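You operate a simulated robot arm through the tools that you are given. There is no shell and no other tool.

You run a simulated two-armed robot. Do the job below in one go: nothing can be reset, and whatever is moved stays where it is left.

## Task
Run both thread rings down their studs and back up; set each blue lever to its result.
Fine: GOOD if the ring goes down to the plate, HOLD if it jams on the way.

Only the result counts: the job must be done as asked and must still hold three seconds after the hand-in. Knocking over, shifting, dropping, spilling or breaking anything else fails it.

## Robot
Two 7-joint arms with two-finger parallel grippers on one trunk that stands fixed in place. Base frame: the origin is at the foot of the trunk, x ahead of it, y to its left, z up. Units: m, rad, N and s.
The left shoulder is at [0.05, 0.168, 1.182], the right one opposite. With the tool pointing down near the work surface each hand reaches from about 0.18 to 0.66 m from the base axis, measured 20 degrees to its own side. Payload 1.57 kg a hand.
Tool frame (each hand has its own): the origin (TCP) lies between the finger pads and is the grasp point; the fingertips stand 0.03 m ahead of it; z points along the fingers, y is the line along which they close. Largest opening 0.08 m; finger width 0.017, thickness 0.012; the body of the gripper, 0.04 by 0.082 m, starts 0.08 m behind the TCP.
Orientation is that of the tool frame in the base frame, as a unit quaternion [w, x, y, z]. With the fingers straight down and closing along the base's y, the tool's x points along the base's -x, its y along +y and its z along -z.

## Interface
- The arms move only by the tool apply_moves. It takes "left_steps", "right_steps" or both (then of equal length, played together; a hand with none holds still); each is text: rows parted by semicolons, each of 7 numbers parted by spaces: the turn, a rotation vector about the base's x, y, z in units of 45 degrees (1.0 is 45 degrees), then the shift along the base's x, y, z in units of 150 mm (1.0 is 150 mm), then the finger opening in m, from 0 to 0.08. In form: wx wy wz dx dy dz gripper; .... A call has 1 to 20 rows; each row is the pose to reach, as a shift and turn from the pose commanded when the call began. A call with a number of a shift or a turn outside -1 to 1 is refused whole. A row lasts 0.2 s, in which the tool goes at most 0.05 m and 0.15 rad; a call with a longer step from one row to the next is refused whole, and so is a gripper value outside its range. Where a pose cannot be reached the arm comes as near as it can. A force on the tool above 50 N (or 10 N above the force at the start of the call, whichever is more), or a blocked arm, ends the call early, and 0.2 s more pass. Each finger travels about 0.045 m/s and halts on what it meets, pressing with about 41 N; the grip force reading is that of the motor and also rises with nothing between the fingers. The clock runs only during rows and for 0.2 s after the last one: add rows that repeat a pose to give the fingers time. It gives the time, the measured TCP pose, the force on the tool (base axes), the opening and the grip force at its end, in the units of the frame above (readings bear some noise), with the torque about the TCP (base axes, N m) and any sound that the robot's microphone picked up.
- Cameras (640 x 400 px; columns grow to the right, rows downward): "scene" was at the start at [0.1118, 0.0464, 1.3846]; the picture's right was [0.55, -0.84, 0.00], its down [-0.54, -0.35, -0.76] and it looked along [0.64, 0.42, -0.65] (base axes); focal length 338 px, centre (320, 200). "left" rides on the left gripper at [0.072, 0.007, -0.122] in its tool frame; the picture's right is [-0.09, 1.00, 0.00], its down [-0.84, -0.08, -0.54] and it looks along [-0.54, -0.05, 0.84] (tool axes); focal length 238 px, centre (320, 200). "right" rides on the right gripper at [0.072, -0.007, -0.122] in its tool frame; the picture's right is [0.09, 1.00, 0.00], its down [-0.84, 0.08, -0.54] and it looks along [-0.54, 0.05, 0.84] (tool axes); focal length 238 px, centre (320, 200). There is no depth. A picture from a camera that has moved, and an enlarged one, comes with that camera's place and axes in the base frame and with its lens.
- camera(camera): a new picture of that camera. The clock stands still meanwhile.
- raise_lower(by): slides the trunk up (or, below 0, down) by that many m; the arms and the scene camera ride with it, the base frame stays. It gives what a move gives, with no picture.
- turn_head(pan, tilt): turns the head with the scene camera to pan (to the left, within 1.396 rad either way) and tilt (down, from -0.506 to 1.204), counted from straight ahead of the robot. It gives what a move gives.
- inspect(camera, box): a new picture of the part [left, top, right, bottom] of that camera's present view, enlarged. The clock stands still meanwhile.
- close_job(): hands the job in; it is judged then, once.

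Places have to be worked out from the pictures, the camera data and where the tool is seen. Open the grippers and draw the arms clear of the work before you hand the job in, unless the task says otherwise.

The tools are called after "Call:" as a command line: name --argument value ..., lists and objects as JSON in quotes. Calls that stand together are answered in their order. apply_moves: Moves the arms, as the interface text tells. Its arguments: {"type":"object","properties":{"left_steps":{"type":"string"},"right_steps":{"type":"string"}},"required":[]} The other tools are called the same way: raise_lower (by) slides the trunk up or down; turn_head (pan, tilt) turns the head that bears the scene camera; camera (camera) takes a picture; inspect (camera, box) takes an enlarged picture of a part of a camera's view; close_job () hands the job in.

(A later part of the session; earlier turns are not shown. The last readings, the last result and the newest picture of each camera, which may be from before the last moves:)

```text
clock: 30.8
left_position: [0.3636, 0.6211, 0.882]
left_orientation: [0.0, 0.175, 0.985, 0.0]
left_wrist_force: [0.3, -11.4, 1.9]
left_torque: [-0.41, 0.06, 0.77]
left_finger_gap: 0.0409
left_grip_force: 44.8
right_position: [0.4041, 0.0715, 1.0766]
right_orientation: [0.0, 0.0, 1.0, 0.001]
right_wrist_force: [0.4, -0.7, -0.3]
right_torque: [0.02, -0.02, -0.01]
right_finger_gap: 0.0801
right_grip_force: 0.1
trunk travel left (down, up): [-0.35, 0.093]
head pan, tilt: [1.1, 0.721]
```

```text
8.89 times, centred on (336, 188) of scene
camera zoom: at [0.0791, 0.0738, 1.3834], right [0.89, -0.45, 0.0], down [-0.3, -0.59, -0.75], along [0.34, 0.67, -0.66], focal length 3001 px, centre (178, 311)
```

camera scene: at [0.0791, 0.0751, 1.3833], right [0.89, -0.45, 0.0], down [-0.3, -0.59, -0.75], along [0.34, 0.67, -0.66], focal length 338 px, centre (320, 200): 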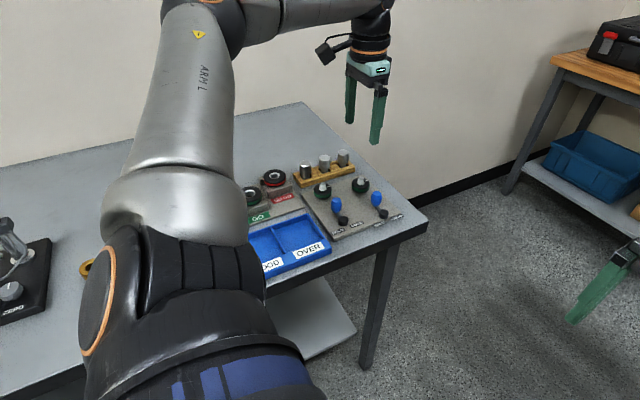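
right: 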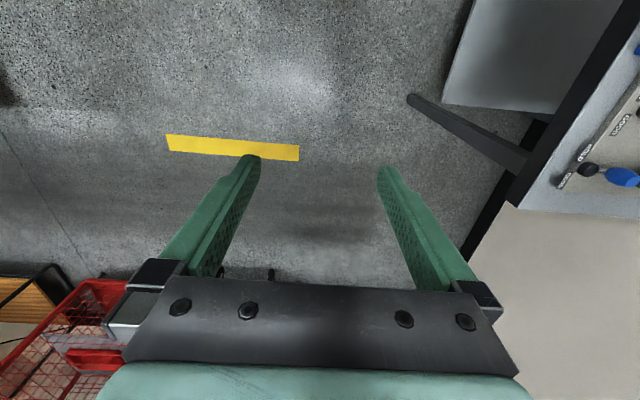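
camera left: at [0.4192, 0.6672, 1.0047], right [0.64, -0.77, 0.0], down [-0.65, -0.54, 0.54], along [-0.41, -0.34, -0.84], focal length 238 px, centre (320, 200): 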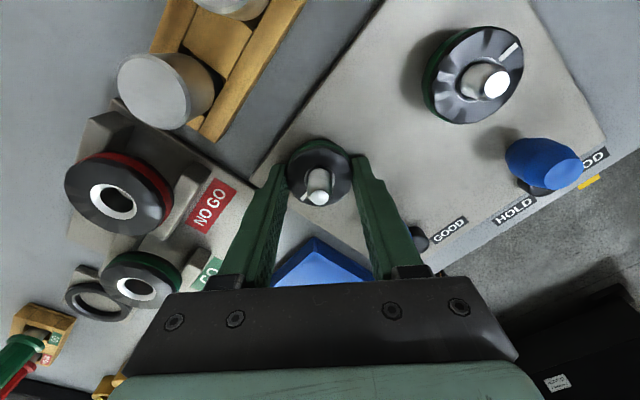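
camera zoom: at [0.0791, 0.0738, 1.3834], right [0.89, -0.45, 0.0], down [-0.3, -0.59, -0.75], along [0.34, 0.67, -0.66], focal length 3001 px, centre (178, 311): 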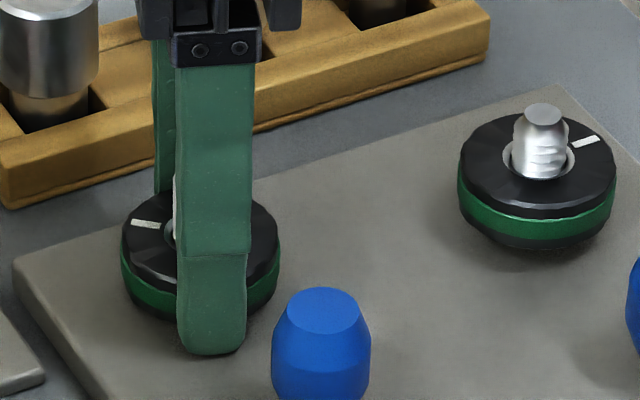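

The mark hasn't moved in the scene view, so the ring has stopped and is slipping in the grip at about 215–220° of total turn. I'll open and lift clear to measure its height above the plate.

Call:
apply_moves --left_steps "0 0 0 0 0 0 0.06; 0 0 0 0 0 0 0.06; 0 0 0 0 0 0.15 0.06; 0 0 0 0 0 0.4 0.06; 0 0 0 0 0 0.7 0.06; 0 0 0 0 0 1 0.06; 0 0 0 0 0 1 0.06"

Call:
inspect --camera "scene" --box '[300, 165, 372, 210]'

Call:
inspect --camera "scene" --box '[308, 176, 340, 204]'

Call:
inspect --camera "scene" --box '[346, 168, 378, 196]'

```text
clock: 32.4
left_position: [0.3635, 0.6237, 1.0311]
left_orientation: [0.0, 0.176, 0.984, 0.0]
left_wrist_force: [-0.3, 0.5, 0.4]
left_torque: [-0.03, -0.03, -0.03]
left_finger_gap: 0.06
left_grip_force: 0.0
right_position: [0.4031, 0.0722, 1.0751]
right_orientation: [0.0, 0.001, 1.0, 0.0]
right_wrist_force: [0.1, -0.1, 0.0]
right_torque: [0.0, 0.01, -0.02]
right_finger_gap: 0.0801
right_grip_force: 0.2
trunk travel left (down, up): [-0.35, 0.093]
head pan, tilt: [1.1, 0.721]
```

```text
8.89 times, centred on (336, 188) of scene
camera zoom: at [0.0792, 0.0752, 1.3833], right [0.89, -0.45, 0.0], down [-0.3, -0.59, -0.75], along [0.34, 0.67, -0.66], focal length 3001 px, centre (178, 311)
```

zoom: 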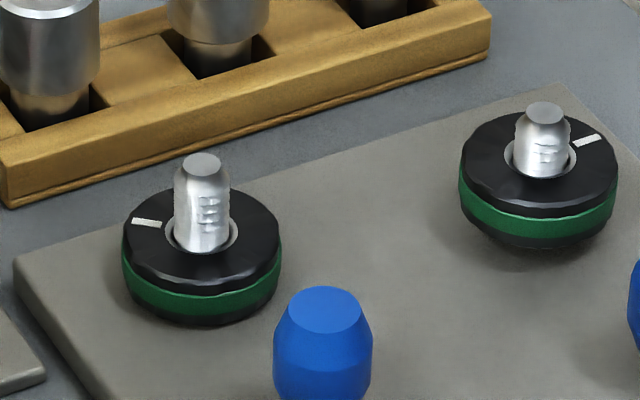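

```text
14.29 times, centred on (324, 190) of scene
camera zoom: at [0.0792, 0.0752, 1.3833], right [0.89, -0.45, 0.0], down [-0.3, -0.59, -0.75], along [0.34, 0.67, -0.66], focal length 4823 px, centre (263, 343)
```

zoom: 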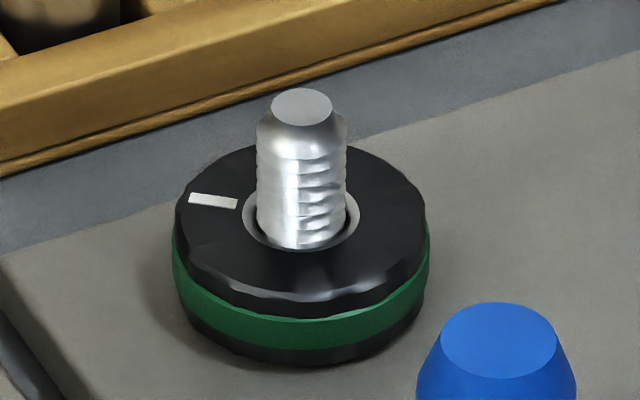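

```text
14.29 times, centred on (362, 182) of scene
camera zoom: at [0.0792, 0.0752, 1.3833], right [0.89, -0.45, 0.0], down [-0.3, -0.59, -0.75], along [0.34, 0.67, -0.66], focal length 4823 px, centre (-280, 457)
```

zoom: 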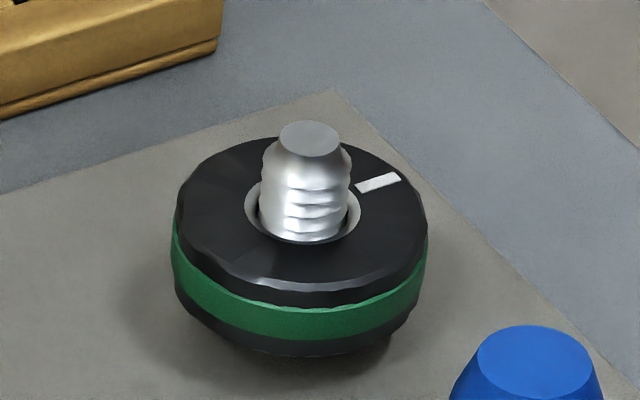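

Ring 1 stopped about 9 mm lower than it started. My bottom-height estimate (≈0.851–0.854) against the plate (≈0.849) can't separate a jam from contact. A lower viewpoint should settle it, so I'll swing the hand up and aside and then lower the trunk with its camera.

Call:
apply_moves --left_steps "0 0 0 -0.1 0 0.25 0.06; 0 0 0 -0.3 0 0.5 0.06; 0 0 0 -0.5 0 0.75 0.06; 0 0 0 -0.7 0 0.95 0.06; 0 0 0 -0.8 0 1 0.06; 0 0 0 -0.8 0 1 0.06"

```text
clock: 33.8
left_position: [0.2441, 0.6222, 1.1829]
left_orientation: [0.001, 0.176, 0.984, -0.001]
left_wrist_force: [-0.1, -0.3, 0.2]
left_torque: [0.0, 0.01, -0.02]
left_finger_gap: 0.0598
left_grip_force: 0.0
right_position: [0.4041, 0.0727, 1.076]
right_orientation: [0.0, 0.001, 1.0, 0.001]
right_wrist_force: [0.1, -0.2, 0.2]
right_torque: [-0.01, 0.0, 0.03]
right_finger_gap: 0.0802
right_grip_force: 0.0
trunk travel left (down, up): [-0.35, 0.093]
head pan, tilt: [1.1, 0.721]
```

The hand is at z=1.18, off to the side. I'll check that the arm has room below it before lowering.

Call:
camera --camera "scene"

Call:
camera --camera "left"

```text
taken
camera scene: at [0.0792, 0.0751, 1.3833], right [0.89, -0.45, 0.0], down [-0.3, -0.59, -0.75], along [0.34, 0.67, -0.66], focal length 338 px, centre (320, 200)
```

scene: 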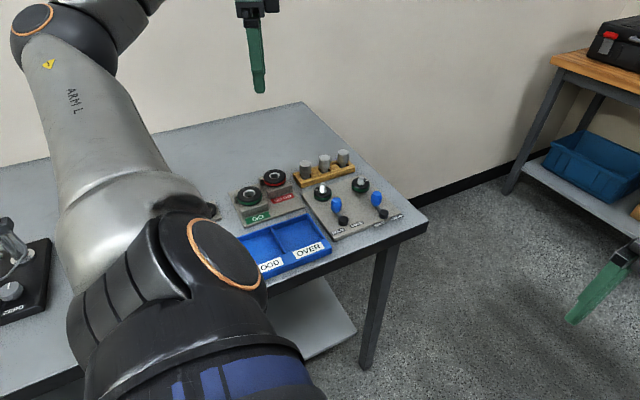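

```text
taken
camera left: at [0.1795, 0.654, 1.3047], right [0.43, 0.9, 0.0], down [0.76, -0.36, 0.54], along [0.49, -0.23, -0.84], focal length 238 px, centre (320, 200)
```

left: 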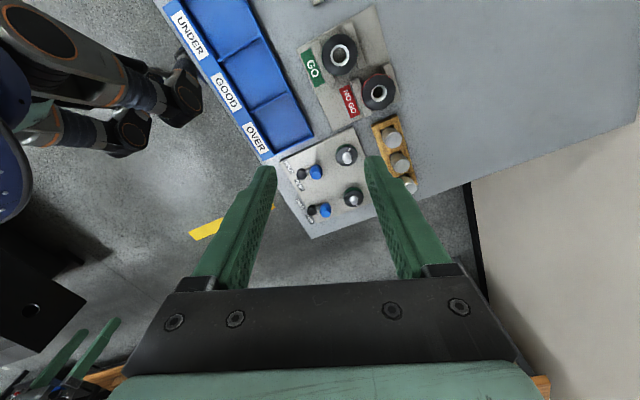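

The elbow and forearm are well above the table and the fingertips will end near z≈0.95, above every gauge. I'll lower the trunk 0.2 m.

Call:
raise_lower --by -0.2

Call:
turn_head --pan 1.1 --tilt 0.5

Call:
camera --camera "scene"

```text
clock: 35.9
left_position: [0.245, 0.6214, 0.9842]
left_orientation: [0.0, 0.176, 0.984, 0.001]
left_wrist_force: [0.1, 0.4, 0.2]
left_torque: [0.0, -0.02, -0.02]
left_finger_gap: 0.0601
left_grip_force: 0.0
right_position: [0.4045, 0.0721, 0.8758]
right_orientation: [0.0, 0.0, 1.0, 0.0]
right_wrist_force: [0.4, 0.5, -0.5]
right_torque: [-0.02, 0.02, -0.02]
right_finger_gap: 0.0801
right_grip_force: 0.0
trunk travel left (down, up): [-0.15, 0.293]
head pan, tilt: [1.1, 0.721]
```

```text
clock: 36.7
left_position: [0.2435, 0.6214, 0.9823]
left_orientation: [0.001, 0.176, 0.984, 0.0]
left_wrist_force: [-0.3, 0.1, 0.1]
left_torque: [0.02, 0.0, -0.02]
left_finger_gap: 0.0602
left_grip_force: 0.0
right_position: [0.4033, 0.0723, 0.8754]
right_orientation: [0.0, 0.001, 1.0, 0.001]
right_wrist_force: [-1.2, 0.7, 0.3]
right_torque: [0.0, 0.03, 0.02]
right_finger_gap: 0.0803
right_grip_force: 0.1
trunk travel left (down, up): [-0.15, 0.293]
head pan, tilt: [1.1, 0.499]
```

```text
taken
camera scene: at [0.0822, 0.0811, 1.2027], right [0.89, -0.45, 0.0], down [-0.22, -0.43, -0.88], along [0.4, 0.78, -0.48], focal length 338 px, centre (320, 200)
```

scene: 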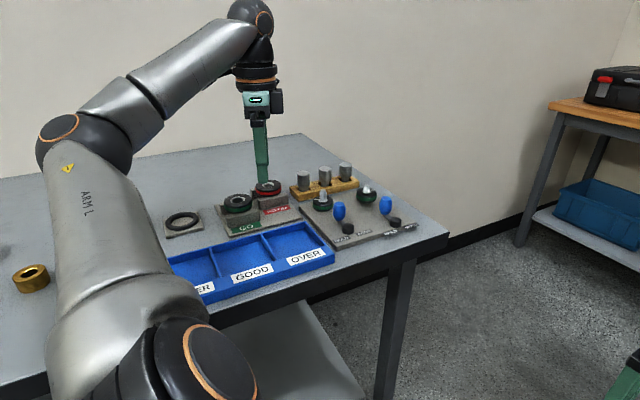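

The view is lower now, so I'll enlarge both rings.

Call:
inspect --camera "scene" --box '[304, 182, 344, 217]'

Call:
inspect --camera "scene" --box '[346, 176, 386, 211]'

```text
11.43 times, centred on (324, 200) of scene
camera zoom: at [0.0822, 0.0811, 1.2027], right [0.89, -0.45, 0.0], down [-0.22, -0.43, -0.88], along [0.4, 0.78, -0.48], focal length 3859 px, centre (274, 206)
```

zoom: 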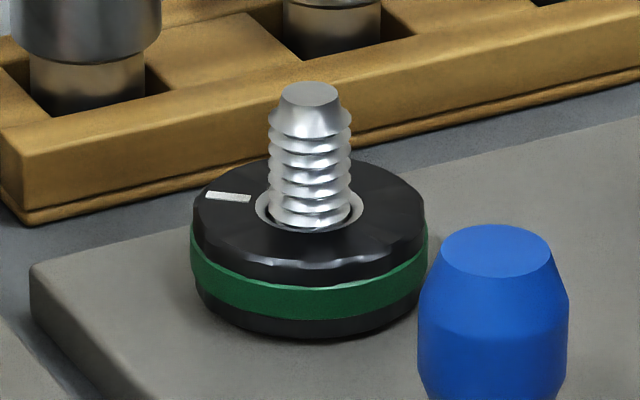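

```text
11.43 times, centred on (366, 194) of scene
camera zoom: at [0.0822, 0.0811, 1.2027], right [0.89, -0.45, 0.0], down [-0.22, -0.43, -0.88], along [0.4, 0.78, -0.48], focal length 3859 px, centre (-206, 274)
```

zoom: 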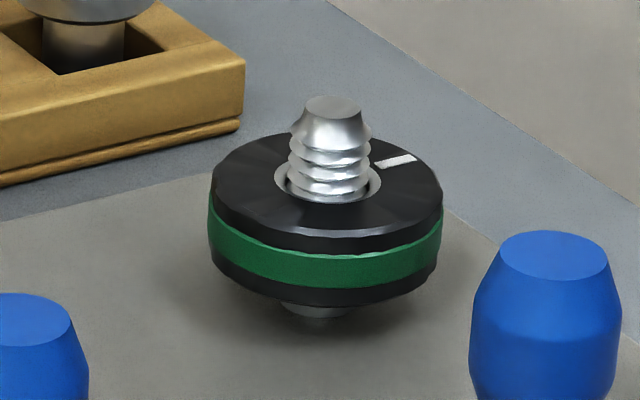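

Ring 2 clearly hangs about 10 mm above the plate with its stud showing below, while ring 1 looks close to the plate. I'll zoom in harder on ring 1's lower edge.

Call:
inspect --camera "scene" --box '[320, 204, 336, 218]'

Call:
inspect --camera "scene" --box '[320, 204, 352, 224]'

Call:
inspect --camera "scene" --box '[310, 196, 338, 216]'

```text
16.00 times, centred on (328, 211) of scene
camera zoom: at [0.0822, 0.0811, 1.2027], right [0.89, -0.45, 0.0], down [-0.22, -0.43, -0.88], along [0.4, 0.78, -0.48], focal length 5402 px, centre (192, 24)
```

zoom: 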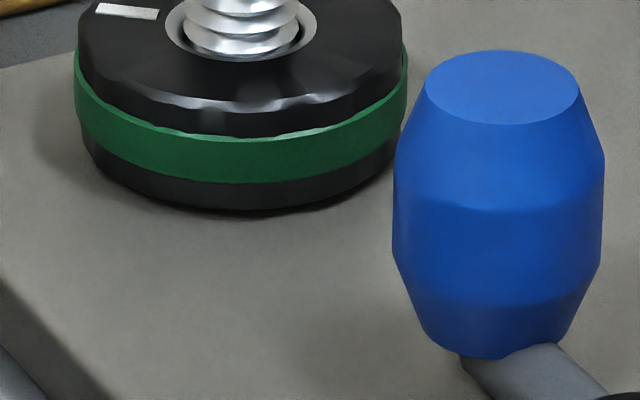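

```text
16.00 times, centred on (336, 214) of scene
camera zoom: at [0.0822, 0.0811, 1.2027], right [0.89, -0.45, 0.0], down [-0.22, -0.43, -0.88], along [0.4, 0.78, -0.48], focal length 5402 px, centre (64, -24)
```

zoom: 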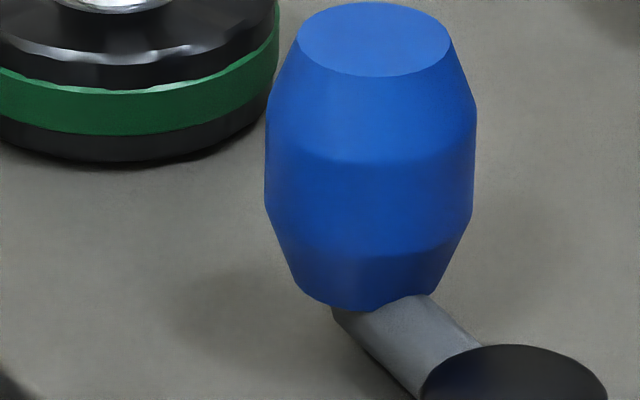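

```text
16.00 times, centred on (324, 206) of scene
camera zoom: at [0.0822, 0.0811, 1.2027], right [0.89, -0.45, 0.0], down [-0.22, -0.43, -0.88], along [0.4, 0.78, -0.48], focal length 5402 px, centre (256, 104)
```

zoom: 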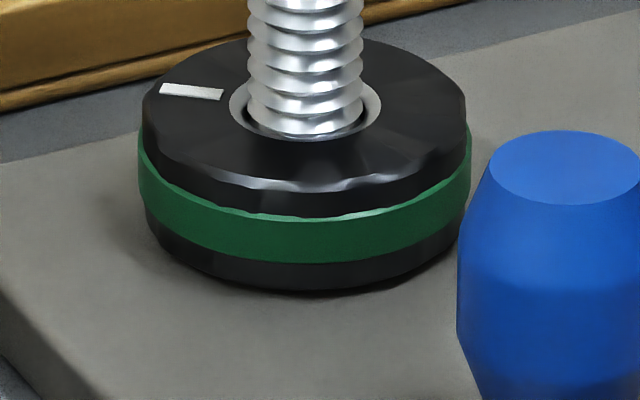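

Ring 1 now looks seated: only a thin contact line under it and no stud showing. I'll leave it down for comparison and do ring 2 next, then judge the two side by side. I'll move over ring 2 while winding the open hand counter-clockwise to get one long clockwise stroke.

Call:
apply_moves --left_steps "0 0 0.167 0.155 0 0 0.06; 0 0 0.333 0.31 0 0 0.06; 0 0 0.5 0.47 0 0 0.06; 0 0 0.667 0.62 0 0 0.06; 0 0 0.833 0.78 0 0 0.06; 0 0 1 0.933 0 0 0.06"

Call:
apply_moves --left_steps "0 0 0.167 0.08 -0.03 0 0.06; 0 0 0.333 0.16 -0.06 0 0.06; 0 0 0.5 0.24 -0.09 0 0.06; 0 0 0.667 0.32 -0.12 0 0.06; 0 0 0.833 0.4 -0.14 0 0.06; 0 0 1 0.47 -0.155 0 0.06; 0 0 1 0.47 -0.155 0 0.06"

```text
clock: 38.1
left_position: [0.3854, 0.6215, 0.9811]
left_orientation: [0.0, -0.214, 0.977, 0.001]
left_wrist_force: [0.1, -0.1, -0.6]
left_torque: [0.01, 0.02, 0.0]
left_finger_gap: 0.06
left_grip_force: 0.2
right_position: [0.405, 0.0741, 0.8758]
right_orientation: [0.001, 0.001, 1.0, 0.0]
right_wrist_force: [0.0, 0.0, 0.1]
right_torque: [0.0, 0.0, -0.03]
right_finger_gap: 0.0799
right_grip_force: 0.1
trunk travel left (down, up): [-0.15, 0.293]
head pan, tilt: [1.1, 0.499]
```

```text
clock: 39.7
left_position: [0.4508, 0.5957, 0.9801]
left_orientation: [0.001, -0.571, 0.821, -0.001]
left_wrist_force: [-0.1, 0.2, -0.3]
left_torque: [0.03, 0.06, -0.01]
left_finger_gap: 0.0599
left_grip_force: 0.1
left hand out of reach, approached as far as the arm can: row 6, 7
right_position: [0.4043, 0.0717, 0.8758]
right_orientation: [0.0, 0.0, 1.0, 0.0]
right_wrist_force: [0.1, 0.2, -0.1]
right_torque: [0.02, -0.02, -0.03]
right_finger_gap: 0.0801
right_grip_force: 0.1
trunk travel left (down, up): [-0.15, 0.293]
head pan, tilt: [1.1, 0.499]
```

The hand stopped about 4 mm short of ring 2. A trunk height that levels the shoulder with the wrist will give more reach, so I'll raise it 0.1 m.

Call:
raise_lower --by 0.1

Call:
apply_moves --left_steps "0 0 0 0 0 -0.2 0.06; 0 0 0 0 0 -0.45 0.06; 0 0 0 0 0 -0.7 0.06; 0 0 0 0.02 0.02 -0.867 0.06; 0 0 0 0.02 0.02 -0.867 0.06"

```text
clock: 41.0
left_position: [0.4515, 0.5968, 1.0799]
left_orientation: [-0.001, -0.571, 0.821, 0.0]
left_wrist_force: [-0.5, -1.0, -0.1]
left_torque: [-0.04, 0.0, -0.02]
left_finger_gap: 0.0601
left_grip_force: 0.0
right_position: [0.4033, 0.0722, 0.9753]
right_orientation: [0.0, 0.001, 1.0, 0.0]
right_wrist_force: [0.0, -0.5, 0.8]
right_torque: [0.02, -0.03, 0.0]
right_finger_gap: 0.0797
right_grip_force: 0.1
trunk travel left (down, up): [-0.25, 0.193]
head pan, tilt: [1.1, 0.499]
```

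```text
clock: 42.2
left_position: [0.4538, 0.5999, 0.95]
left_orientation: [-0.001, -0.572, 0.82, 0.0]
left_wrist_force: [-0.5, -0.1, 0.2]
left_torque: [0.02, 0.03, 0.0]
left_finger_gap: 0.0602
left_grip_force: 0.0
right_position: [0.4053, 0.0727, 0.9753]
right_orientation: [0.0, 0.0, 1.0, 0.001]
right_wrist_force: [0.1, -0.1, 0.7]
right_torque: [-0.01, -0.01, -0.01]
right_finger_gap: 0.08
right_grip_force: 0.1
trunk travel left (down, up): [-0.25, 0.193]
head pan, tilt: [1.1, 0.499]
```

That is reachable now: the hand is at (0.454, 0.600, 0.950) and +70°. I'll wind another 45° to +115° and check centring with the wrist camera.

Call:
apply_moves --left_steps "0 0 0.167 0 0 0 0.06; 0 0 0.333 0 0 0 0.06; 0 0 0.5 0 0 0 0.06; 0 0 0.667 0 0 0 0.06; 0 0 0.833 0 0 0 0.06; 0 0 1 0 0 0 0.06; 0 0 1 0 0 0 0.06"

Call:
inspect --camera "left" --box '[240, 70, 400, 190]'

Call:
inspect --camera "scene" --box '[300, 170, 420, 260]'

```text
clock: 43.8
left_position: [0.4544, 0.5989, 0.9499]
left_orientation: [0.0, 0.842, -0.539, -0.001]
left_wrist_force: [0.5, -0.3, 0.2]
left_torque: [-0.01, 0.01, 0.0]
left_finger_gap: 0.0601
left_grip_force: 0.1
right_position: [0.4043, 0.0729, 0.9754]
right_orientation: [0.0, 0.0, 1.0, 0.001]
right_wrist_force: [0.7, -0.3, 0.7]
right_torque: [-0.02, 0.01, -0.03]
right_finger_gap: 0.0798
right_grip_force: 0.0
trunk travel left (down, up): [-0.25, 0.193]
head pan, tilt: [1.1, 0.499]
```

```text
3.33 times, centred on (320, 130) of left
camera zoom: at [0.4789, 0.5322, 1.0723], right [-0.94, -0.33, 0.0], down [-0.28, 0.79, 0.54], along [-0.18, 0.51, -0.84], focal length 794 px, centre (320, 433)
```

zoom: 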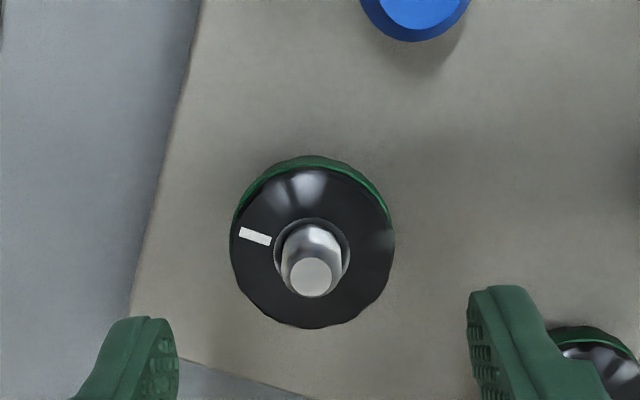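

```text
4.44 times, centred on (360, 215) of scene
camera zoom: at [0.0822, 0.0811, 1.3028], right [0.89, -0.45, 0.0], down [-0.22, -0.43, -0.88], along [0.4, 0.78, -0.48], focal length 1501 px, centre (142, 133)
```

zoom: 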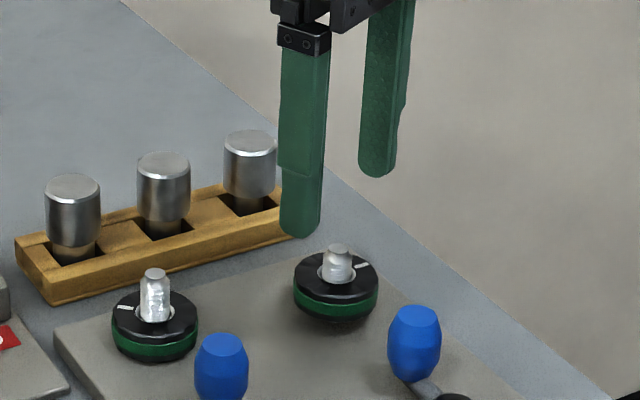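

Ring 2 is centred to within about 1 mm (stud ≈ (0.4555, 0.5994)). I'll shift slightly, lower to TCP z=0.893 and grip.

Call:
apply_moves --left_steps "0 0 0 0.007 0.003 -0.1 0.06; 0 0 0 0.007 0.003 -0.2 0.06; 0 0 0 0.007 0.003 -0.3 0.06; 0 0 0 0.007 0.003 -0.38 0.06; 0 0 0 0.007 0.003 -0.38 0.06; 0 0 0 0.007 0.003 -0.38 0.03; 0 0 0 0.007 0.003 -0.38 0.03; 0 0 0 0.007 0.003 -0.38 0.03"

```text
clock: 45.6
left_position: [0.4549, 0.5996, 0.8933]
left_orientation: [0.0, 0.841, -0.54, 0.001]
left_wrist_force: [6.1, 2.7, -1.4]
left_torque: [0.04, -0.28, -0.02]
left_finger_gap: 0.0411
left_grip_force: 29.9
right_position: [0.4048, 0.0732, 0.9753]
right_orientation: [0.0, 0.001, 1.0, 0.0]
right_wrist_force: [-0.2, 0.0, 0.6]
right_torque: [0.02, -0.01, 0.04]
right_finger_gap: 0.0803
right_grip_force: 0.1
trunk travel left (down, up): [-0.25, 0.193]
head pan, tilt: [1.1, 0.499]
```

It's gripped at 41 mm with small side forces. I'll turn 45° clockwise, following down 1.7 mm and trimming x/y slightly.

Call:
apply_moves --left_steps "0 0 -0.167 0.006 0.003 -0.002 0.03; 0 0 -0.333 0.006 0.003 -0.004 0.03; 0 0 -0.5 0.006 0.003 -0.006 0.03; 0 0 -0.667 0.006 0.003 -0.008 0.03; 0 0 -0.833 0.006 0.003 -0.01 0.03; 0 0 -1 0.006 0.003 -0.0115 0.03; 0 0 -1 0.006 0.003 -0.0115 0.03"

```text
clock: 47.2
left_position: [0.4555, 0.5997, 0.8924]
left_orientation: [-0.001, -0.57, 0.821, 0.0]
left_wrist_force: [-0.5, -12.1, -6.6]
left_torque: [0.08, 0.08, -0.01]
left_finger_gap: 0.0412
left_grip_force: 45.1
right_position: [0.4045, 0.0721, 0.9764]
right_orientation: [0.0, 0.002, 1.0, 0.001]
right_wrist_force: [-0.2, 0.7, 0.2]
right_torque: [-0.03, 0.01, 0.02]
right_finger_gap: 0.0799
right_grip_force: 0.1
trunk travel left (down, up): [-0.25, 0.193]
head pan, tilt: [1.1, 0.499]
```

No torque, so ring 2 is running and pulling the hand slightly down and toward -y. I'll continue with 45° more and correct for both.

Call:
apply_moves --left_steps "0 0 -0.167 0 -0.006 -0.005 0.03; 0 0 -0.333 0 -0.009 -0.009 0.03; 0 0 -0.5 0 -0.01 -0.012 0.03; 0 0 -0.667 0 -0.01 -0.014 0.03; 0 0 -0.833 0 -0.01 -0.016 0.03; 0 0 -1 0 -0.01 -0.018 0.03; 0 0 -1 0 -0.01 -0.018 0.03"

```text
clock: 48.8
left_position: [0.4553, 0.6002, 0.8899]
left_orientation: [0.002, -0.212, 0.977, 0.0]
left_wrist_force: [-1.1, -1.3, 4.9]
left_torque: [-0.25, 0.46, -0.01]
left_finger_gap: 0.0409
left_grip_force: 45.0
right_position: [0.4041, 0.0726, 0.9759]
right_orientation: [0.002, 0.001, 1.0, 0.001]
right_wrist_force: [0.0, -0.1, 0.1]
right_torque: [0.01, -0.01, 0.0]
right_finger_gap: 0.0797
right_grip_force: 0.0
trunk travel left (down, up): [-0.25, 0.193]
head pan, tilt: [1.1, 0.499]
```

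The forces are low after 90° and it's still free. Next 45°, following down 1.2 mm.

Call:
apply_moves --left_steps "0 0 -0.167 0 0 0 0.03; 0 0 -0.333 0 0 -0.001 0.03; 0 0 -0.5 0 0 -0.003 0.03; 0 0 -0.667 0 0 -0.005 0.03; 0 0 -0.833 0 0 -0.007 0.03; 0 0 -1 0 0 -0.008 0.03; 0 0 -1 0 0 -0.008 0.03"

```text
clock: 50.4
left_position: [0.4558, 0.5997, 0.8877]
left_orientation: [0.0, 0.178, 0.984, 0.0]
left_wrist_force: [0.0, 3.8, 5.0]
left_torque: [0.21, 0.07, 0.37]
left_finger_gap: 0.0413
left_grip_force: 44.6
right_position: [0.4046, 0.0729, 0.9765]
right_orientation: [0.001, 0.001, 1.0, 0.0]
right_wrist_force: [0.0, 0.4, 0.7]
right_torque: [-0.01, 0.03, -0.04]
right_finger_gap: 0.08
right_grip_force: 0.1
trunk travel left (down, up): [-0.25, 0.193]
head pan, tilt: [1.1, 0.499]
```

A torque of 0.37 Nm has appeared at about 135° of turn. I'll look at the mark before pushing further.

Call:
inspect --camera "left" --box '[240, 110, 400, 220]'

Call:
inspect --camera "scene" --box '[300, 200, 400, 260]'

```text
3.64 times, centred on (320, 165) of left
camera zoom: at [0.3915, 0.6321, 1.01], right [0.43, 0.9, 0.0], down [0.76, -0.37, 0.54], along [0.49, -0.24, -0.84], focal length 867 px, centre (320, 327)
```

zoom: 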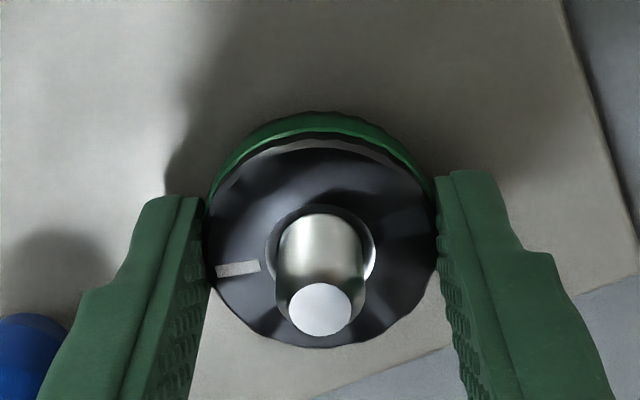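

```text
6.40 times, centred on (350, 230) of scene
camera zoom: at [0.0819, 0.0809, 1.3029], right [0.89, -0.45, 0.0], down [-0.22, -0.43, -0.88], along [0.4, 0.78, -0.48], focal length 2161 px, centre (128, 8)
```

zoom: 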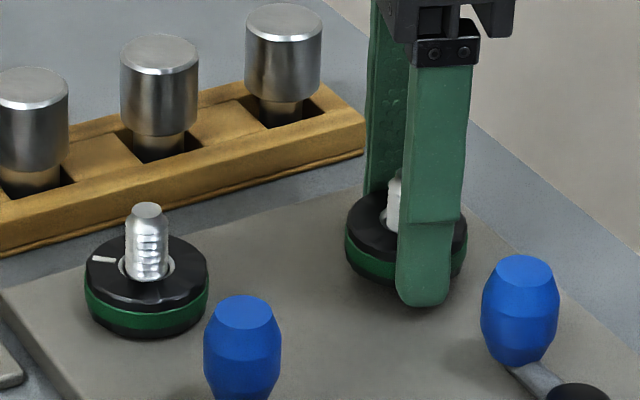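

The ring's mark is at about -98°, so ring 2 turned only about 104° while the hand turned 135°. It may have stopped early. I'll turn 30° more and see if the mark moves.

Call:
apply_moves --left_steps "0 0 -0.167 0 0 0.002 0.03; 0 0 -0.333 0 0 0.002 0.03; 0 0 -0.5 0 0 0.002 0.03; 0 0 -0.667 0 0 0.002 0.03"

Call:
inspect --camera "left" --box '[240, 110, 400, 220]'

```text
clock: 51.4
left_position: [0.4567, 0.5987, 0.8867]
left_orientation: [0.0, 0.426, 0.905, 0.0]
left_wrist_force: [2.0, 5.5, 0.2]
left_torque: [0.14, -0.11, 0.85]
left_finger_gap: 0.0417
left_grip_force: 44.8
right_position: [0.4052, 0.0734, 0.9757]
right_orientation: [0.0, 0.001, 1.0, 0.0]
right_wrist_force: [-0.4, -0.5, 0.3]
right_torque: [0.02, 0.02, 0.0]
right_finger_gap: 0.0799
right_grip_force: 0.1
trunk travel left (down, up): [-0.25, 0.193]
head pan, tilt: [1.1, 0.499]
```

```text
3.64 times, centred on (320, 165) of left
camera zoom: at [0.4165, 0.6602, 1.0093], right [0.83, 0.56, 0.0], down [0.47, -0.69, 0.54], along [0.31, -0.45, -0.84], focal length 867 px, centre (320, 327)
```

zoom: 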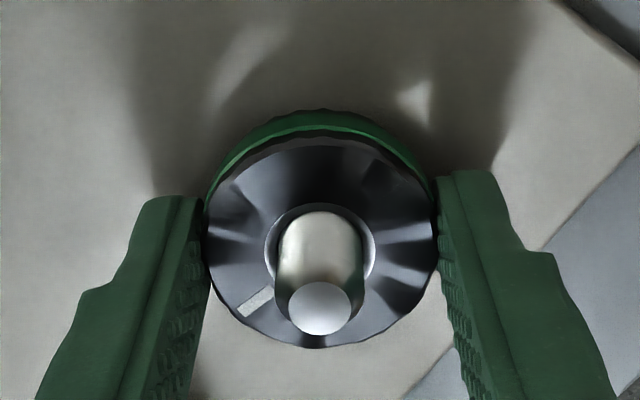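

The mark stays near -99° against 0.85 Nm with almost no side or vertical load, so ring 2 stopped after about 105° of turn. To confirm, I'll back it off 30° and drive it down again.

Call:
apply_moves --left_steps "0 0 0.167 0 0 0.002 0.03; 0 0 0.333 0 0 0.004 0.03; 0 0 0.5 0 0 0.006 0.03; 0 0 0.667 0 0 0.008 0.03; 0 0 0.667 0 0 0.008 0.03"

Call:
inspect --camera "left" --box '[240, 110, 400, 220]'

Call:
apply_moves --left_steps "0 0 -0.167 0 0 -0.002 0.03; 0 0 -0.333 0 0 -0.004 0.03; 0 0 -0.5 0 0 -0.006 0.03; 0 0 -0.667 0 0 -0.008 0.03; 0 0 -0.833 0 0 -0.01 0.03; 0 0 -0.833 0 0 -0.01 0.03"

Call:
inspect --camera "left" --box '[240, 110, 400, 220]'

```text
clock: 52.6
left_position: [0.4562, 0.5993, 0.8877]
left_orientation: [0.0, 0.175, 0.985, -0.002]
left_wrist_force: [2.0, 6.8, -2.6]
left_torque: [0.06, -0.33, 0.02]
left_finger_gap: 0.0413
left_grip_force: 45.4
right_position: [0.4058, 0.0733, 0.9757]
right_orientation: [0.0, 0.001, 1.0, 0.001]
right_wrist_force: [0.1, 0.2, 0.4]
right_torque: [0.04, 0.01, -0.01]
right_finger_gap: 0.08
right_grip_force: 0.1
trunk travel left (down, up): [-0.25, 0.193]
head pan, tilt: [1.1, 0.499]
```

```text
3.64 times, centred on (320, 165) of left
camera zoom: at [0.3922, 0.6318, 1.0105], right [0.43, 0.9, 0.0], down [0.76, -0.36, 0.54], along [0.49, -0.23, -0.84], focal length 867 px, centre (320, 327)
```

zoom: 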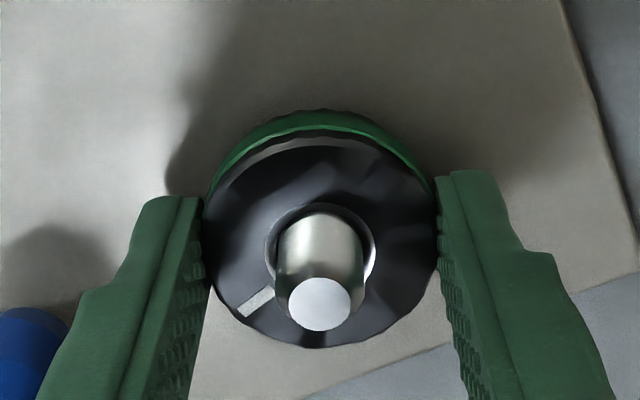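

```text
clock: 54.0
left_position: [0.4558, 0.5987, 0.8869]
left_orientation: [0.001, 0.485, 0.875, -0.002]
left_wrist_force: [-0.2, -0.9, -2.9]
left_torque: [-0.52, -0.19, 0.44]
left_finger_gap: 0.0411
left_grip_force: 45.3
right_position: [0.4046, 0.0726, 0.9758]
right_orientation: [0.001, 0.002, 1.0, 0.0]
right_wrist_force: [0.1, 0.0, -0.7]
right_torque: [0.0, 0.02, 0.0]
right_finger_gap: 0.0801
right_grip_force: 0.1
trunk travel left (down, up): [-0.25, 0.193]
head pan, tilt: [1.1, 0.499]
```

```text
3.64 times, centred on (320, 165) of left
camera zoom: at [0.4251, 0.6647, 1.0094], right [0.89, 0.45, 0.0], down [0.38, -0.75, 0.54], along [0.24, -0.49, -0.84], focal length 867 px, centre (320, 327)
```

zoom: 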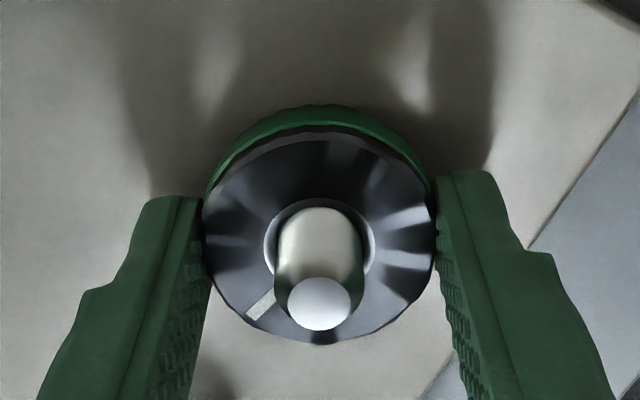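

Ring 2 came back freely and then stopped again at the same mark angle, about -100°, with a torque rise. So it jams at roughly 4–5 mm of travel with several mm of stud still below it, which means HOLD for stud 2. Now I'll run ring 2 back up, counter-clockwise with the hand rising.

Call:
apply_moves --left_steps "0 0 0.167 0 0 0.003 0.03; 0 0 0.333 0 0 0.005 0.03; 0 0 0.5 0 0 0.007 0.03; 0 0 0.667 0 0 0.009 0.03; 0 0 0.833 0 0 0.011 0.03; 0 0 1 0 0 0.013 0.03; 0 0 1 0 0 0.013 0.03"

Call:
apply_moves --left_steps "0 0 0.167 0 0 0.002 0.03; 0 0 0.333 0 0 0.004 0.03; 0 0 0.5 0 0 0.006 0.03; 0 0 0.667 0 0 0.008 0.03; 0 0 0.833 0 0 0.01 0.03; 0 0 1 0 0 0.012 0.03; 0 0 1 0 0 0.012 0.03"

Call:
inspect --camera "left" --box '[240, 110, 400, 220]'

```text
clock: 55.6
left_position: [0.4575, 0.599, 0.8891]
left_orientation: [0.0, 0.111, 0.994, 0.0]
left_wrist_force: [4.1, -3.8, -6.4]
left_torque: [-0.23, -0.79, 0.01]
left_finger_gap: 0.0411
left_grip_force: 44.7
right_position: [0.4057, 0.0726, 0.9749]
right_orientation: [0.0, 0.0, 1.0, 0.0]
right_wrist_force: [-0.3, 0.3, 0.4]
right_torque: [0.01, 0.02, 0.03]
right_finger_gap: 0.0797
right_grip_force: 0.1
trunk travel left (down, up): [-0.25, 0.193]
head pan, tilt: [1.1, 0.499]
```

```text
clock: 57.2
left_position: [0.4574, 0.6007, 0.8909]
left_orientation: [-0.001, -0.277, 0.961, 0.0]
left_wrist_force: [7.0, 5.6, -1.8]
left_torque: [0.18, 0.04, -0.02]
left_finger_gap: 0.0412
left_grip_force: 45.6
right_position: [0.4055, 0.0727, 0.9748]
right_orientation: [0.0, 0.0, 1.0, 0.0]
right_wrist_force: [-0.4, -0.1, 0.1]
right_torque: [0.01, 0.02, 0.0]
right_finger_gap: 0.0799
right_grip_force: 0.0
trunk travel left (down, up): [-0.25, 0.193]
head pan, tilt: [1.1, 0.499]
```

```text
3.64 times, centred on (320, 165) of left
camera zoom: at [0.3935, 0.5683, 1.0129], right [-0.45, 0.89, 0.0], down [0.75, 0.38, 0.54], along [0.48, 0.25, -0.84], focal length 867 px, centre (320, 327)
```

zoom: 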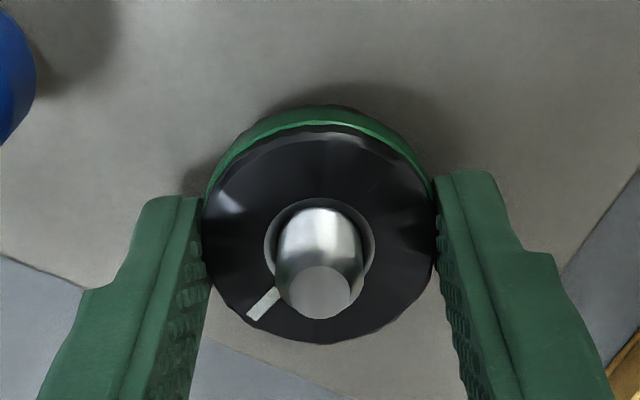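

The mark reads about -9°, and it started at about +6°. I'll turn the remaining 15° and then release.

Call:
apply_moves --left_steps "0 0 0.12 0 0 0.001 0.03; 0 0 0.24 0 0 0.003 0.03; 0 0 0.34 0 0 0.004 0.03; 0 0 0.34 0 0 0.004 0.03; 0 0 0.34 0 0 0.004 0.06; 0 0 0.34 0 0 0.004 0.06; 0 0 0.34 0 0 0.004 0.06; 0 0 0.34 0 0 0.15 0.06; 0 0 0.34 0 0 0.4 0.06; 0 0 0.34 0 0 0.7 0.06; 0 0 0.34 0 0 1 0.06; 0 0 0.34 0 0 1 0.06"

Call:
inspect --camera "scene" --box '[300, 200, 400, 260]'

Call:
inspect --camera "scene" --box '[306, 224, 340, 256]'

Call:
inspect --camera "scene" --box '[348, 216, 382, 248]'

```text
clock: 59.8
left_position: [0.4525, 0.5997, 1.042]
left_orientation: [0.0, -0.402, 0.916, 0.0]
left_wrist_force: [0.1, -0.4, -0.4]
left_torque: [0.02, 0.02, 0.02]
left_finger_gap: 0.0601
left_grip_force: 0.2
right_position: [0.4052, 0.0731, 0.9761]
right_orientation: [0.0, 0.001, 1.0, 0.0]
right_wrist_force: [-0.1, 0.9, 0.0]
right_torque: [0.0, 0.02, 0.0]
right_finger_gap: 0.0798
right_grip_force: 0.0
trunk travel left (down, up): [-0.25, 0.193]
head pan, tilt: [1.1, 0.499]
```

```text
6.40 times, centred on (350, 230) of scene
camera zoom: at [0.0823, 0.0812, 1.3028], right [0.89, -0.45, 0.0], down [-0.22, -0.43, -0.88], along [0.4, 0.78, -0.48], focal length 2161 px, centre (128, 8)
```

zoom: 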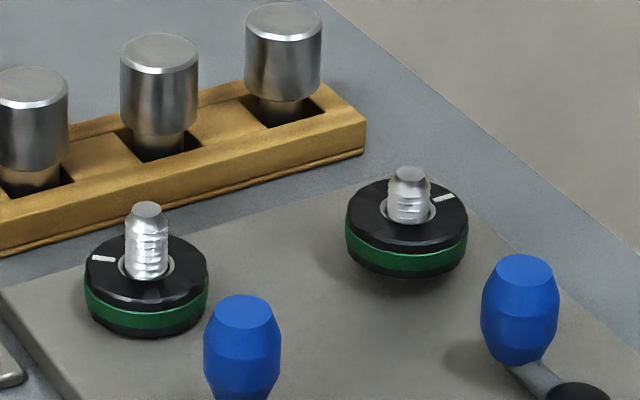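

```text
12.50 times, centred on (323, 240) of scene
camera zoom: at [0.0823, 0.0812, 1.3028], right [0.89, -0.45, 0.0], down [-0.22, -0.43, -0.88], along [0.4, 0.78, -0.48], focal length 4220 px, centre (282, -300)
```

zoom: 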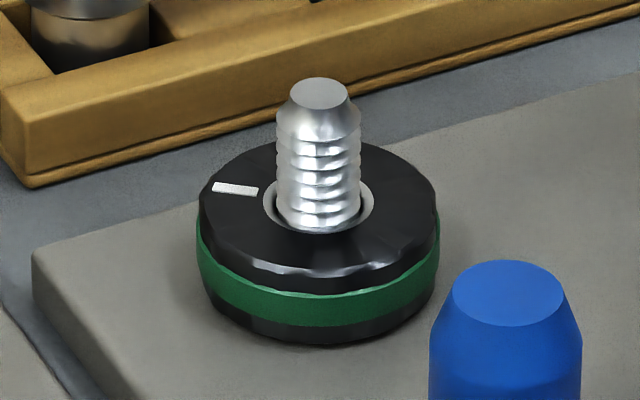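

```text
12.50 times, centred on (365, 232) of scene
camera zoom: at [0.0823, 0.0812, 1.3028], right [0.89, -0.45, 0.0], down [-0.22, -0.43, -0.88], along [0.4, 0.78, -0.48], focal length 4220 px, centre (-242, -200)
```

zoom: 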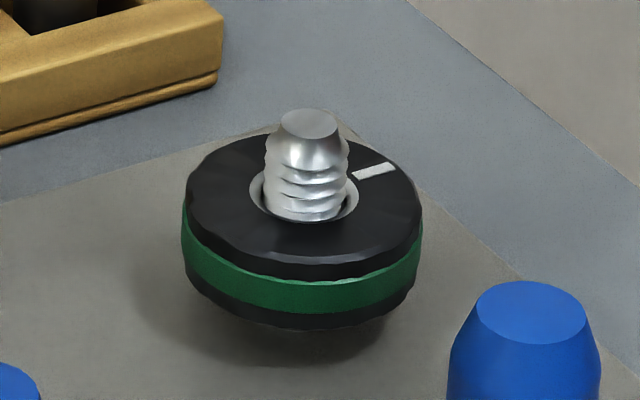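

Ring 2 is back at its starting mark. I compared sight lines from the three camera heights:

- **Ring 1:** dropped about 9 mm against an initial gap of about 8–10 mm, so its underside is at plate level and it is seated (GOOD).
- **Ring 2:** stopped roughly halfway (HOLD).

Next I'll go over ring 1, winding the hand clockwise for a long counter-clockwise stroke.

Call:
apply_moves --left_steps "0 0 -0.167 -0.1 0.03 0 0.06; 0 0 -0.333 -0.2 0.06 0 0.06; 0 0 -0.5 -0.3 0.09 0 0.06; 0 0 -0.667 -0.4 0.12 0 0.06; 0 0 -0.833 -0.5 0.143 0 0.06; 0 0 -1 -0.6 0.143 0 0.06"

Call:
apply_moves --left_steps "0 0 -0.167 0 0 -0.1 0.06; 0 0 -0.333 0 0 -0.2 0.06; 0 0 -0.5 0 0 -0.3 0.06; 0 0 -0.667 0 0 -0.4 0.06; 0 0 -0.833 0 0 -0.5 0.06; 0 0 -1 0 0 -0.6 0.06"

Call:
apply_moves --left_steps "0 0 -0.167 0 0 0 0.06; 0 0 -0.333 0 0 0 0.06; 0 0 -0.5 0 0 0 0.06; 0 0 -0.667 0 0 0 0.06; 0 0 -0.833 0 0 0 0.06; 0 0 -1 0 0 0 0.06"

Call:
apply_moves --left_steps "0 0 -0.167 0 0 0 0.06; 0 0 -0.333 0 0 0 0.06; 0 0 -0.5 0 0 0 0.06; 0 0 -0.5 0 0 0 0.06"

Call:
inspect --camera "left" --box '[240, 70, 400, 190]'

```text
clock: 61.2
left_position: [0.3658, 0.6208, 1.0445]
left_orientation: [0.001, -0.02, 1.0, 0.0]
left_wrist_force: [-0.1, -0.5, 0.6]
left_torque: [0.0, -0.02, 0.02]
left_finger_gap: 0.0598
left_grip_force: 0.2
right_position: [0.4039, 0.0721, 0.9758]
right_orientation: [0.001, 0.0, 1.0, 0.0]
right_wrist_force: [-0.7, -0.5, 0.6]
right_torque: [0.03, 0.01, -0.02]
right_finger_gap: 0.0799
right_grip_force: 0.1
trunk travel left (down, up): [-0.25, 0.193]
head pan, tilt: [1.1, 0.499]
```

```text
clock: 62.6
left_position: [0.3653, 0.6212, 0.952]
left_orientation: [0.001, 0.364, 0.931, -0.001]
left_wrist_force: [-0.7, -0.9, -0.3]
left_torque: [0.01, 0.02, 0.04]
left_finger_gap: 0.0599
left_grip_force: 0.2
right_position: [0.4041, 0.0727, 0.9758]
right_orientation: [-0.001, 0.001, 1.0, 0.0]
right_wrist_force: [0.2, -0.4, 0.3]
right_torque: [0.04, -0.01, 0.0]
right_finger_gap: 0.0799
right_grip_force: 0.1
trunk travel left (down, up): [-0.25, 0.193]
head pan, tilt: [1.1, 0.499]
```

```text
clock: 64.0
left_position: [0.3649, 0.6196, 0.9511]
left_orientation: [0.0, 0.693, 0.721, 0.0]
left_wrist_force: [0.1, 0.8, 0.4]
left_torque: [0.0, -0.01, 0.0]
left_finger_gap: 0.0601
left_grip_force: 0.0
right_position: [0.4046, 0.0724, 0.9753]
right_orientation: [0.0, 0.001, 1.0, 0.0]
right_wrist_force: [-0.5, 0.5, -0.2]
right_torque: [0.02, -0.02, 0.0]
right_finger_gap: 0.0801
right_grip_force: 0.0
trunk travel left (down, up): [-0.25, 0.193]
head pan, tilt: [1.1, 0.499]
```

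```text
clock: 65.0
left_position: [0.3661, 0.6209, 0.9504]
left_orientation: [0.001, 0.82, 0.572, 0.0]
left_wrist_force: [0.1, 0.2, -0.3]
left_torque: [0.0, -0.03, 0.02]
left_finger_gap: 0.0603
left_grip_force: 0.1
right_position: [0.4036, 0.0733, 0.9767]
right_orientation: [0.0, 0.001, 1.0, 0.0]
right_wrist_force: [0.4, -1.0, -0.2]
right_torque: [-0.01, -0.02, -0.01]
right_finger_gap: 0.0801
right_grip_force: 0.1
trunk travel left (down, up): [-0.25, 0.193]
head pan, tilt: [1.1, 0.499]
```

```text
3.33 times, centred on (320, 130) of left
camera zoom: at [0.398, 0.6868, 1.0735], right [0.9, -0.43, 0.0], down [-0.36, -0.76, 0.54], along [-0.23, -0.49, -0.84], focal length 794 px, centre (320, 433)
```

zoom: 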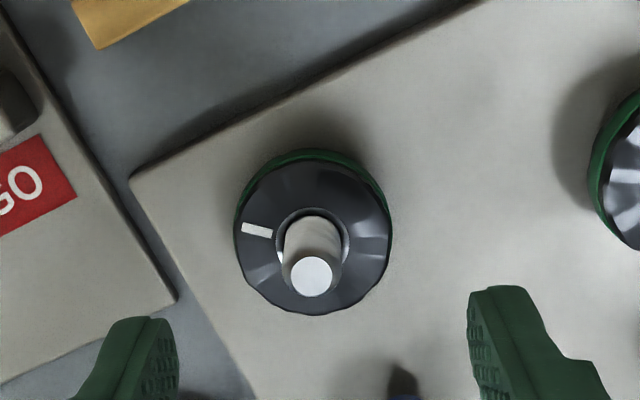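

The hand averages (0.3655, 0.6206, 0.951) at -110°, and ring 1's mark reads about 142°, so about 219° counter-clockwise brings it home. I'll trim -1.3 mm in x and +0.6 mm in y, lower to z≈0.884, and grip.

Call:
apply_moves --left_steps "0 0 0 -0.009 0.004 -0.1 0.06; 0 0 0 -0.009 0.004 -0.2 0.06; 0 0 0 -0.009 0.004 -0.3 0.06; 0 0 0 -0.009 0.004 -0.4 0.06; 0 0 0 -0.009 0.004 -0.447 0.06; 0 0 0 -0.009 0.004 -0.447 0.06; 0 0 0 -0.009 0.004 -0.447 0.03; 0 0 0 -0.009 0.004 -0.447 0.03; 0 0 0 -0.009 0.004 -0.447 0.03"

```text
clock: 67.0
left_position: [0.3633, 0.6211, 0.8849]
left_orientation: [0.0, 0.819, 0.574, -0.002]
left_wrist_force: [-4.3, 2.0, 0.3]
left_torque: [0.07, -0.01, 0.0]
left_finger_gap: 0.0416
left_grip_force: 29.9
right_position: [0.4044, 0.0727, 0.9762]
right_orientation: [0.001, 0.001, 1.0, 0.001]
right_wrist_force: [0.5, 0.1, -1.3]
right_torque: [0.02, -0.01, 0.0]
right_finger_gap: 0.08
right_grip_force: 0.1
trunk travel left (down, up): [-0.25, 0.193]
head pan, tilt: [1.1, 0.499]
```

It's gripped with low side force. I'll turn counter-clockwise 45°, rising 1.8 mm.

Call:
apply_moves --left_steps "0 0 0.167 -0.005 0.002 0.002 0.03; 0 0 0.333 -0.005 0.002 0.004 0.03; 0 0 0.5 -0.005 0.002 0.006 0.03; 0 0 0.667 -0.005 0.002 0.008 0.03; 0 0 0.833 -0.005 0.002 0.01 0.03; 0 0 1 -0.005 0.002 0.012 0.03; 0 0 1 -0.005 0.002 0.012 0.03"

Call:
apply_moves --left_steps "0 0 0.167 0 0 0.002 0.03; 0 0 0.333 0 0 0.004 0.03; 0 0 0.5 0 0 0.006 0.03; 0 0 0.667 0 0 0.008 0.03; 0 0 0.833 0 0 0.01 0.03; 0 0 1 0 0 0.012 0.03; 0 0 1 0 0 0.012 0.03"

```text
clock: 68.6
left_position: [0.3646, 0.6204, 0.8864]
left_orientation: [0.0, 0.537, 0.844, -0.001]
left_wrist_force: [5.0, -8.7, -5.1]
left_torque: [-0.16, -0.29, 0.01]
left_finger_gap: 0.0409
left_grip_force: 45.1
right_position: [0.4045, 0.0713, 0.9759]
right_orientation: [0.001, 0.001, 1.0, 0.001]
right_wrist_force: [-0.4, 1.1, -0.7]
right_torque: [0.01, 0.01, 0.01]
right_finger_gap: 0.08
right_grip_force: 0.1
trunk travel left (down, up): [-0.25, 0.193]
head pan, tilt: [1.1, 0.499]
```

```text
clock: 70.2
left_position: [0.3655, 0.6217, 0.8875]
left_orientation: [0.001, 0.173, 0.985, 0.001]
left_wrist_force: [12.9, -1.2, -0.5]
left_torque: [-0.39, -0.26, -0.01]
left_finger_gap: 0.0408
left_grip_force: 44.9
right_position: [0.4045, 0.0721, 0.975]
right_orientation: [0.0, 0.001, 1.0, 0.0]
right_wrist_force: [0.0, 0.3, 0.4]
right_torque: [-0.02, 0.01, 0.01]
right_finger_gap: 0.0802
right_grip_force: 0.1
trunk travel left (down, up): [-0.25, 0.193]
head pan, tilt: [1.1, 0.499]
```

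Ring 1 is rising freely, 90° so far with low torque. I'll trim x by +2 mm for the side force and continue with two more 45° turns.

Call:
apply_moves --left_steps "0 0 0.167 0.006 0 0.002 0.03; 0 0 0.333 0.01 0 0.004 0.03; 0 0 0.5 0.012 0.002 0.006 0.03; 0 0 0.667 0.012 0.004 0.008 0.03; 0 0 0.833 0.012 0.004 0.01 0.03; 0 0 1 0.012 0.004 0.012 0.03; 0 0 1 0.012 0.004 0.012 0.03"

Call:
apply_moves --left_steps "0 0 0.167 0 0 0.002 0.03; 0 0 0.333 0 0 0.004 0.03; 0 0 0.5 0 0 0.006 0.03; 0 0 0.667 0 0 0.008 0.03; 0 0 0.833 0 0 0.01 0.03; 0 0 1 0 0 0.012 0.03; 0 0 1 0 0 0.012 0.03"

Call:
inspect --camera "left" --box '[240, 110, 400, 220]'

```text
clock: 71.8
left_position: [0.3639, 0.6228, 0.8898]
left_orientation: [0.0, -0.217, 0.976, 0.0]
left_wrist_force: [-3.8, -0.4, 1.9]
left_torque: [-0.24, 0.19, -0.03]
left_finger_gap: 0.041
left_grip_force: 44.9
right_position: [0.4035, 0.0729, 0.9765]
right_orientation: [0.001, 0.001, 1.0, 0.001]
right_wrist_force: [0.4, 0.0, 0.1]
right_torque: [-0.01, -0.03, -0.02]
right_finger_gap: 0.0799
right_grip_force: 0.1
trunk travel left (down, up): [-0.25, 0.193]
head pan, tilt: [1.1, 0.499]
```

```text
clock: 73.4
left_position: [0.3642, 0.6224, 0.8914]
left_orientation: [0.0, -0.574, 0.819, 0.0]
left_wrist_force: [-10.9, 2.1, -0.2]
left_torque: [-0.43, -0.02, -0.01]
left_finger_gap: 0.041
left_grip_force: 45.5
right_position: [0.4032, 0.0732, 0.9759]
right_orientation: [0.0, 0.001, 1.0, 0.0]
right_wrist_force: [-0.4, -0.1, 0.8]
right_torque: [0.0, -0.04, 0.03]
right_finger_gap: 0.08
right_grip_force: 0.0
trunk travel left (down, up): [-0.25, 0.193]
head pan, tilt: [1.1, 0.499]
```

```text
3.64 times, centred on (320, 165) of left
camera zoom: at [0.3346, 0.5581, 1.0136], right [-0.91, 0.43, 0.0], down [0.36, 0.76, 0.54], along [0.23, 0.49, -0.84], focal length 867 px, centre (320, 327)
```

zoom: 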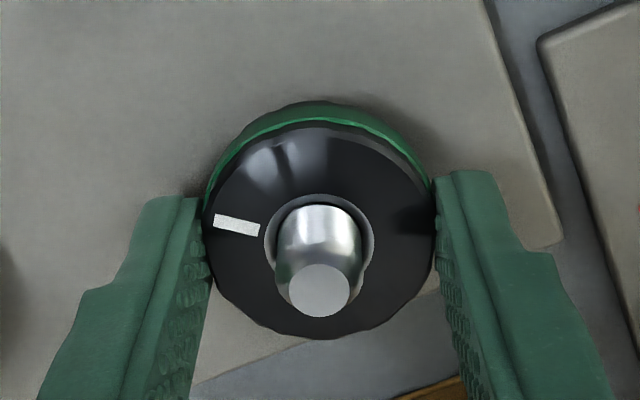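

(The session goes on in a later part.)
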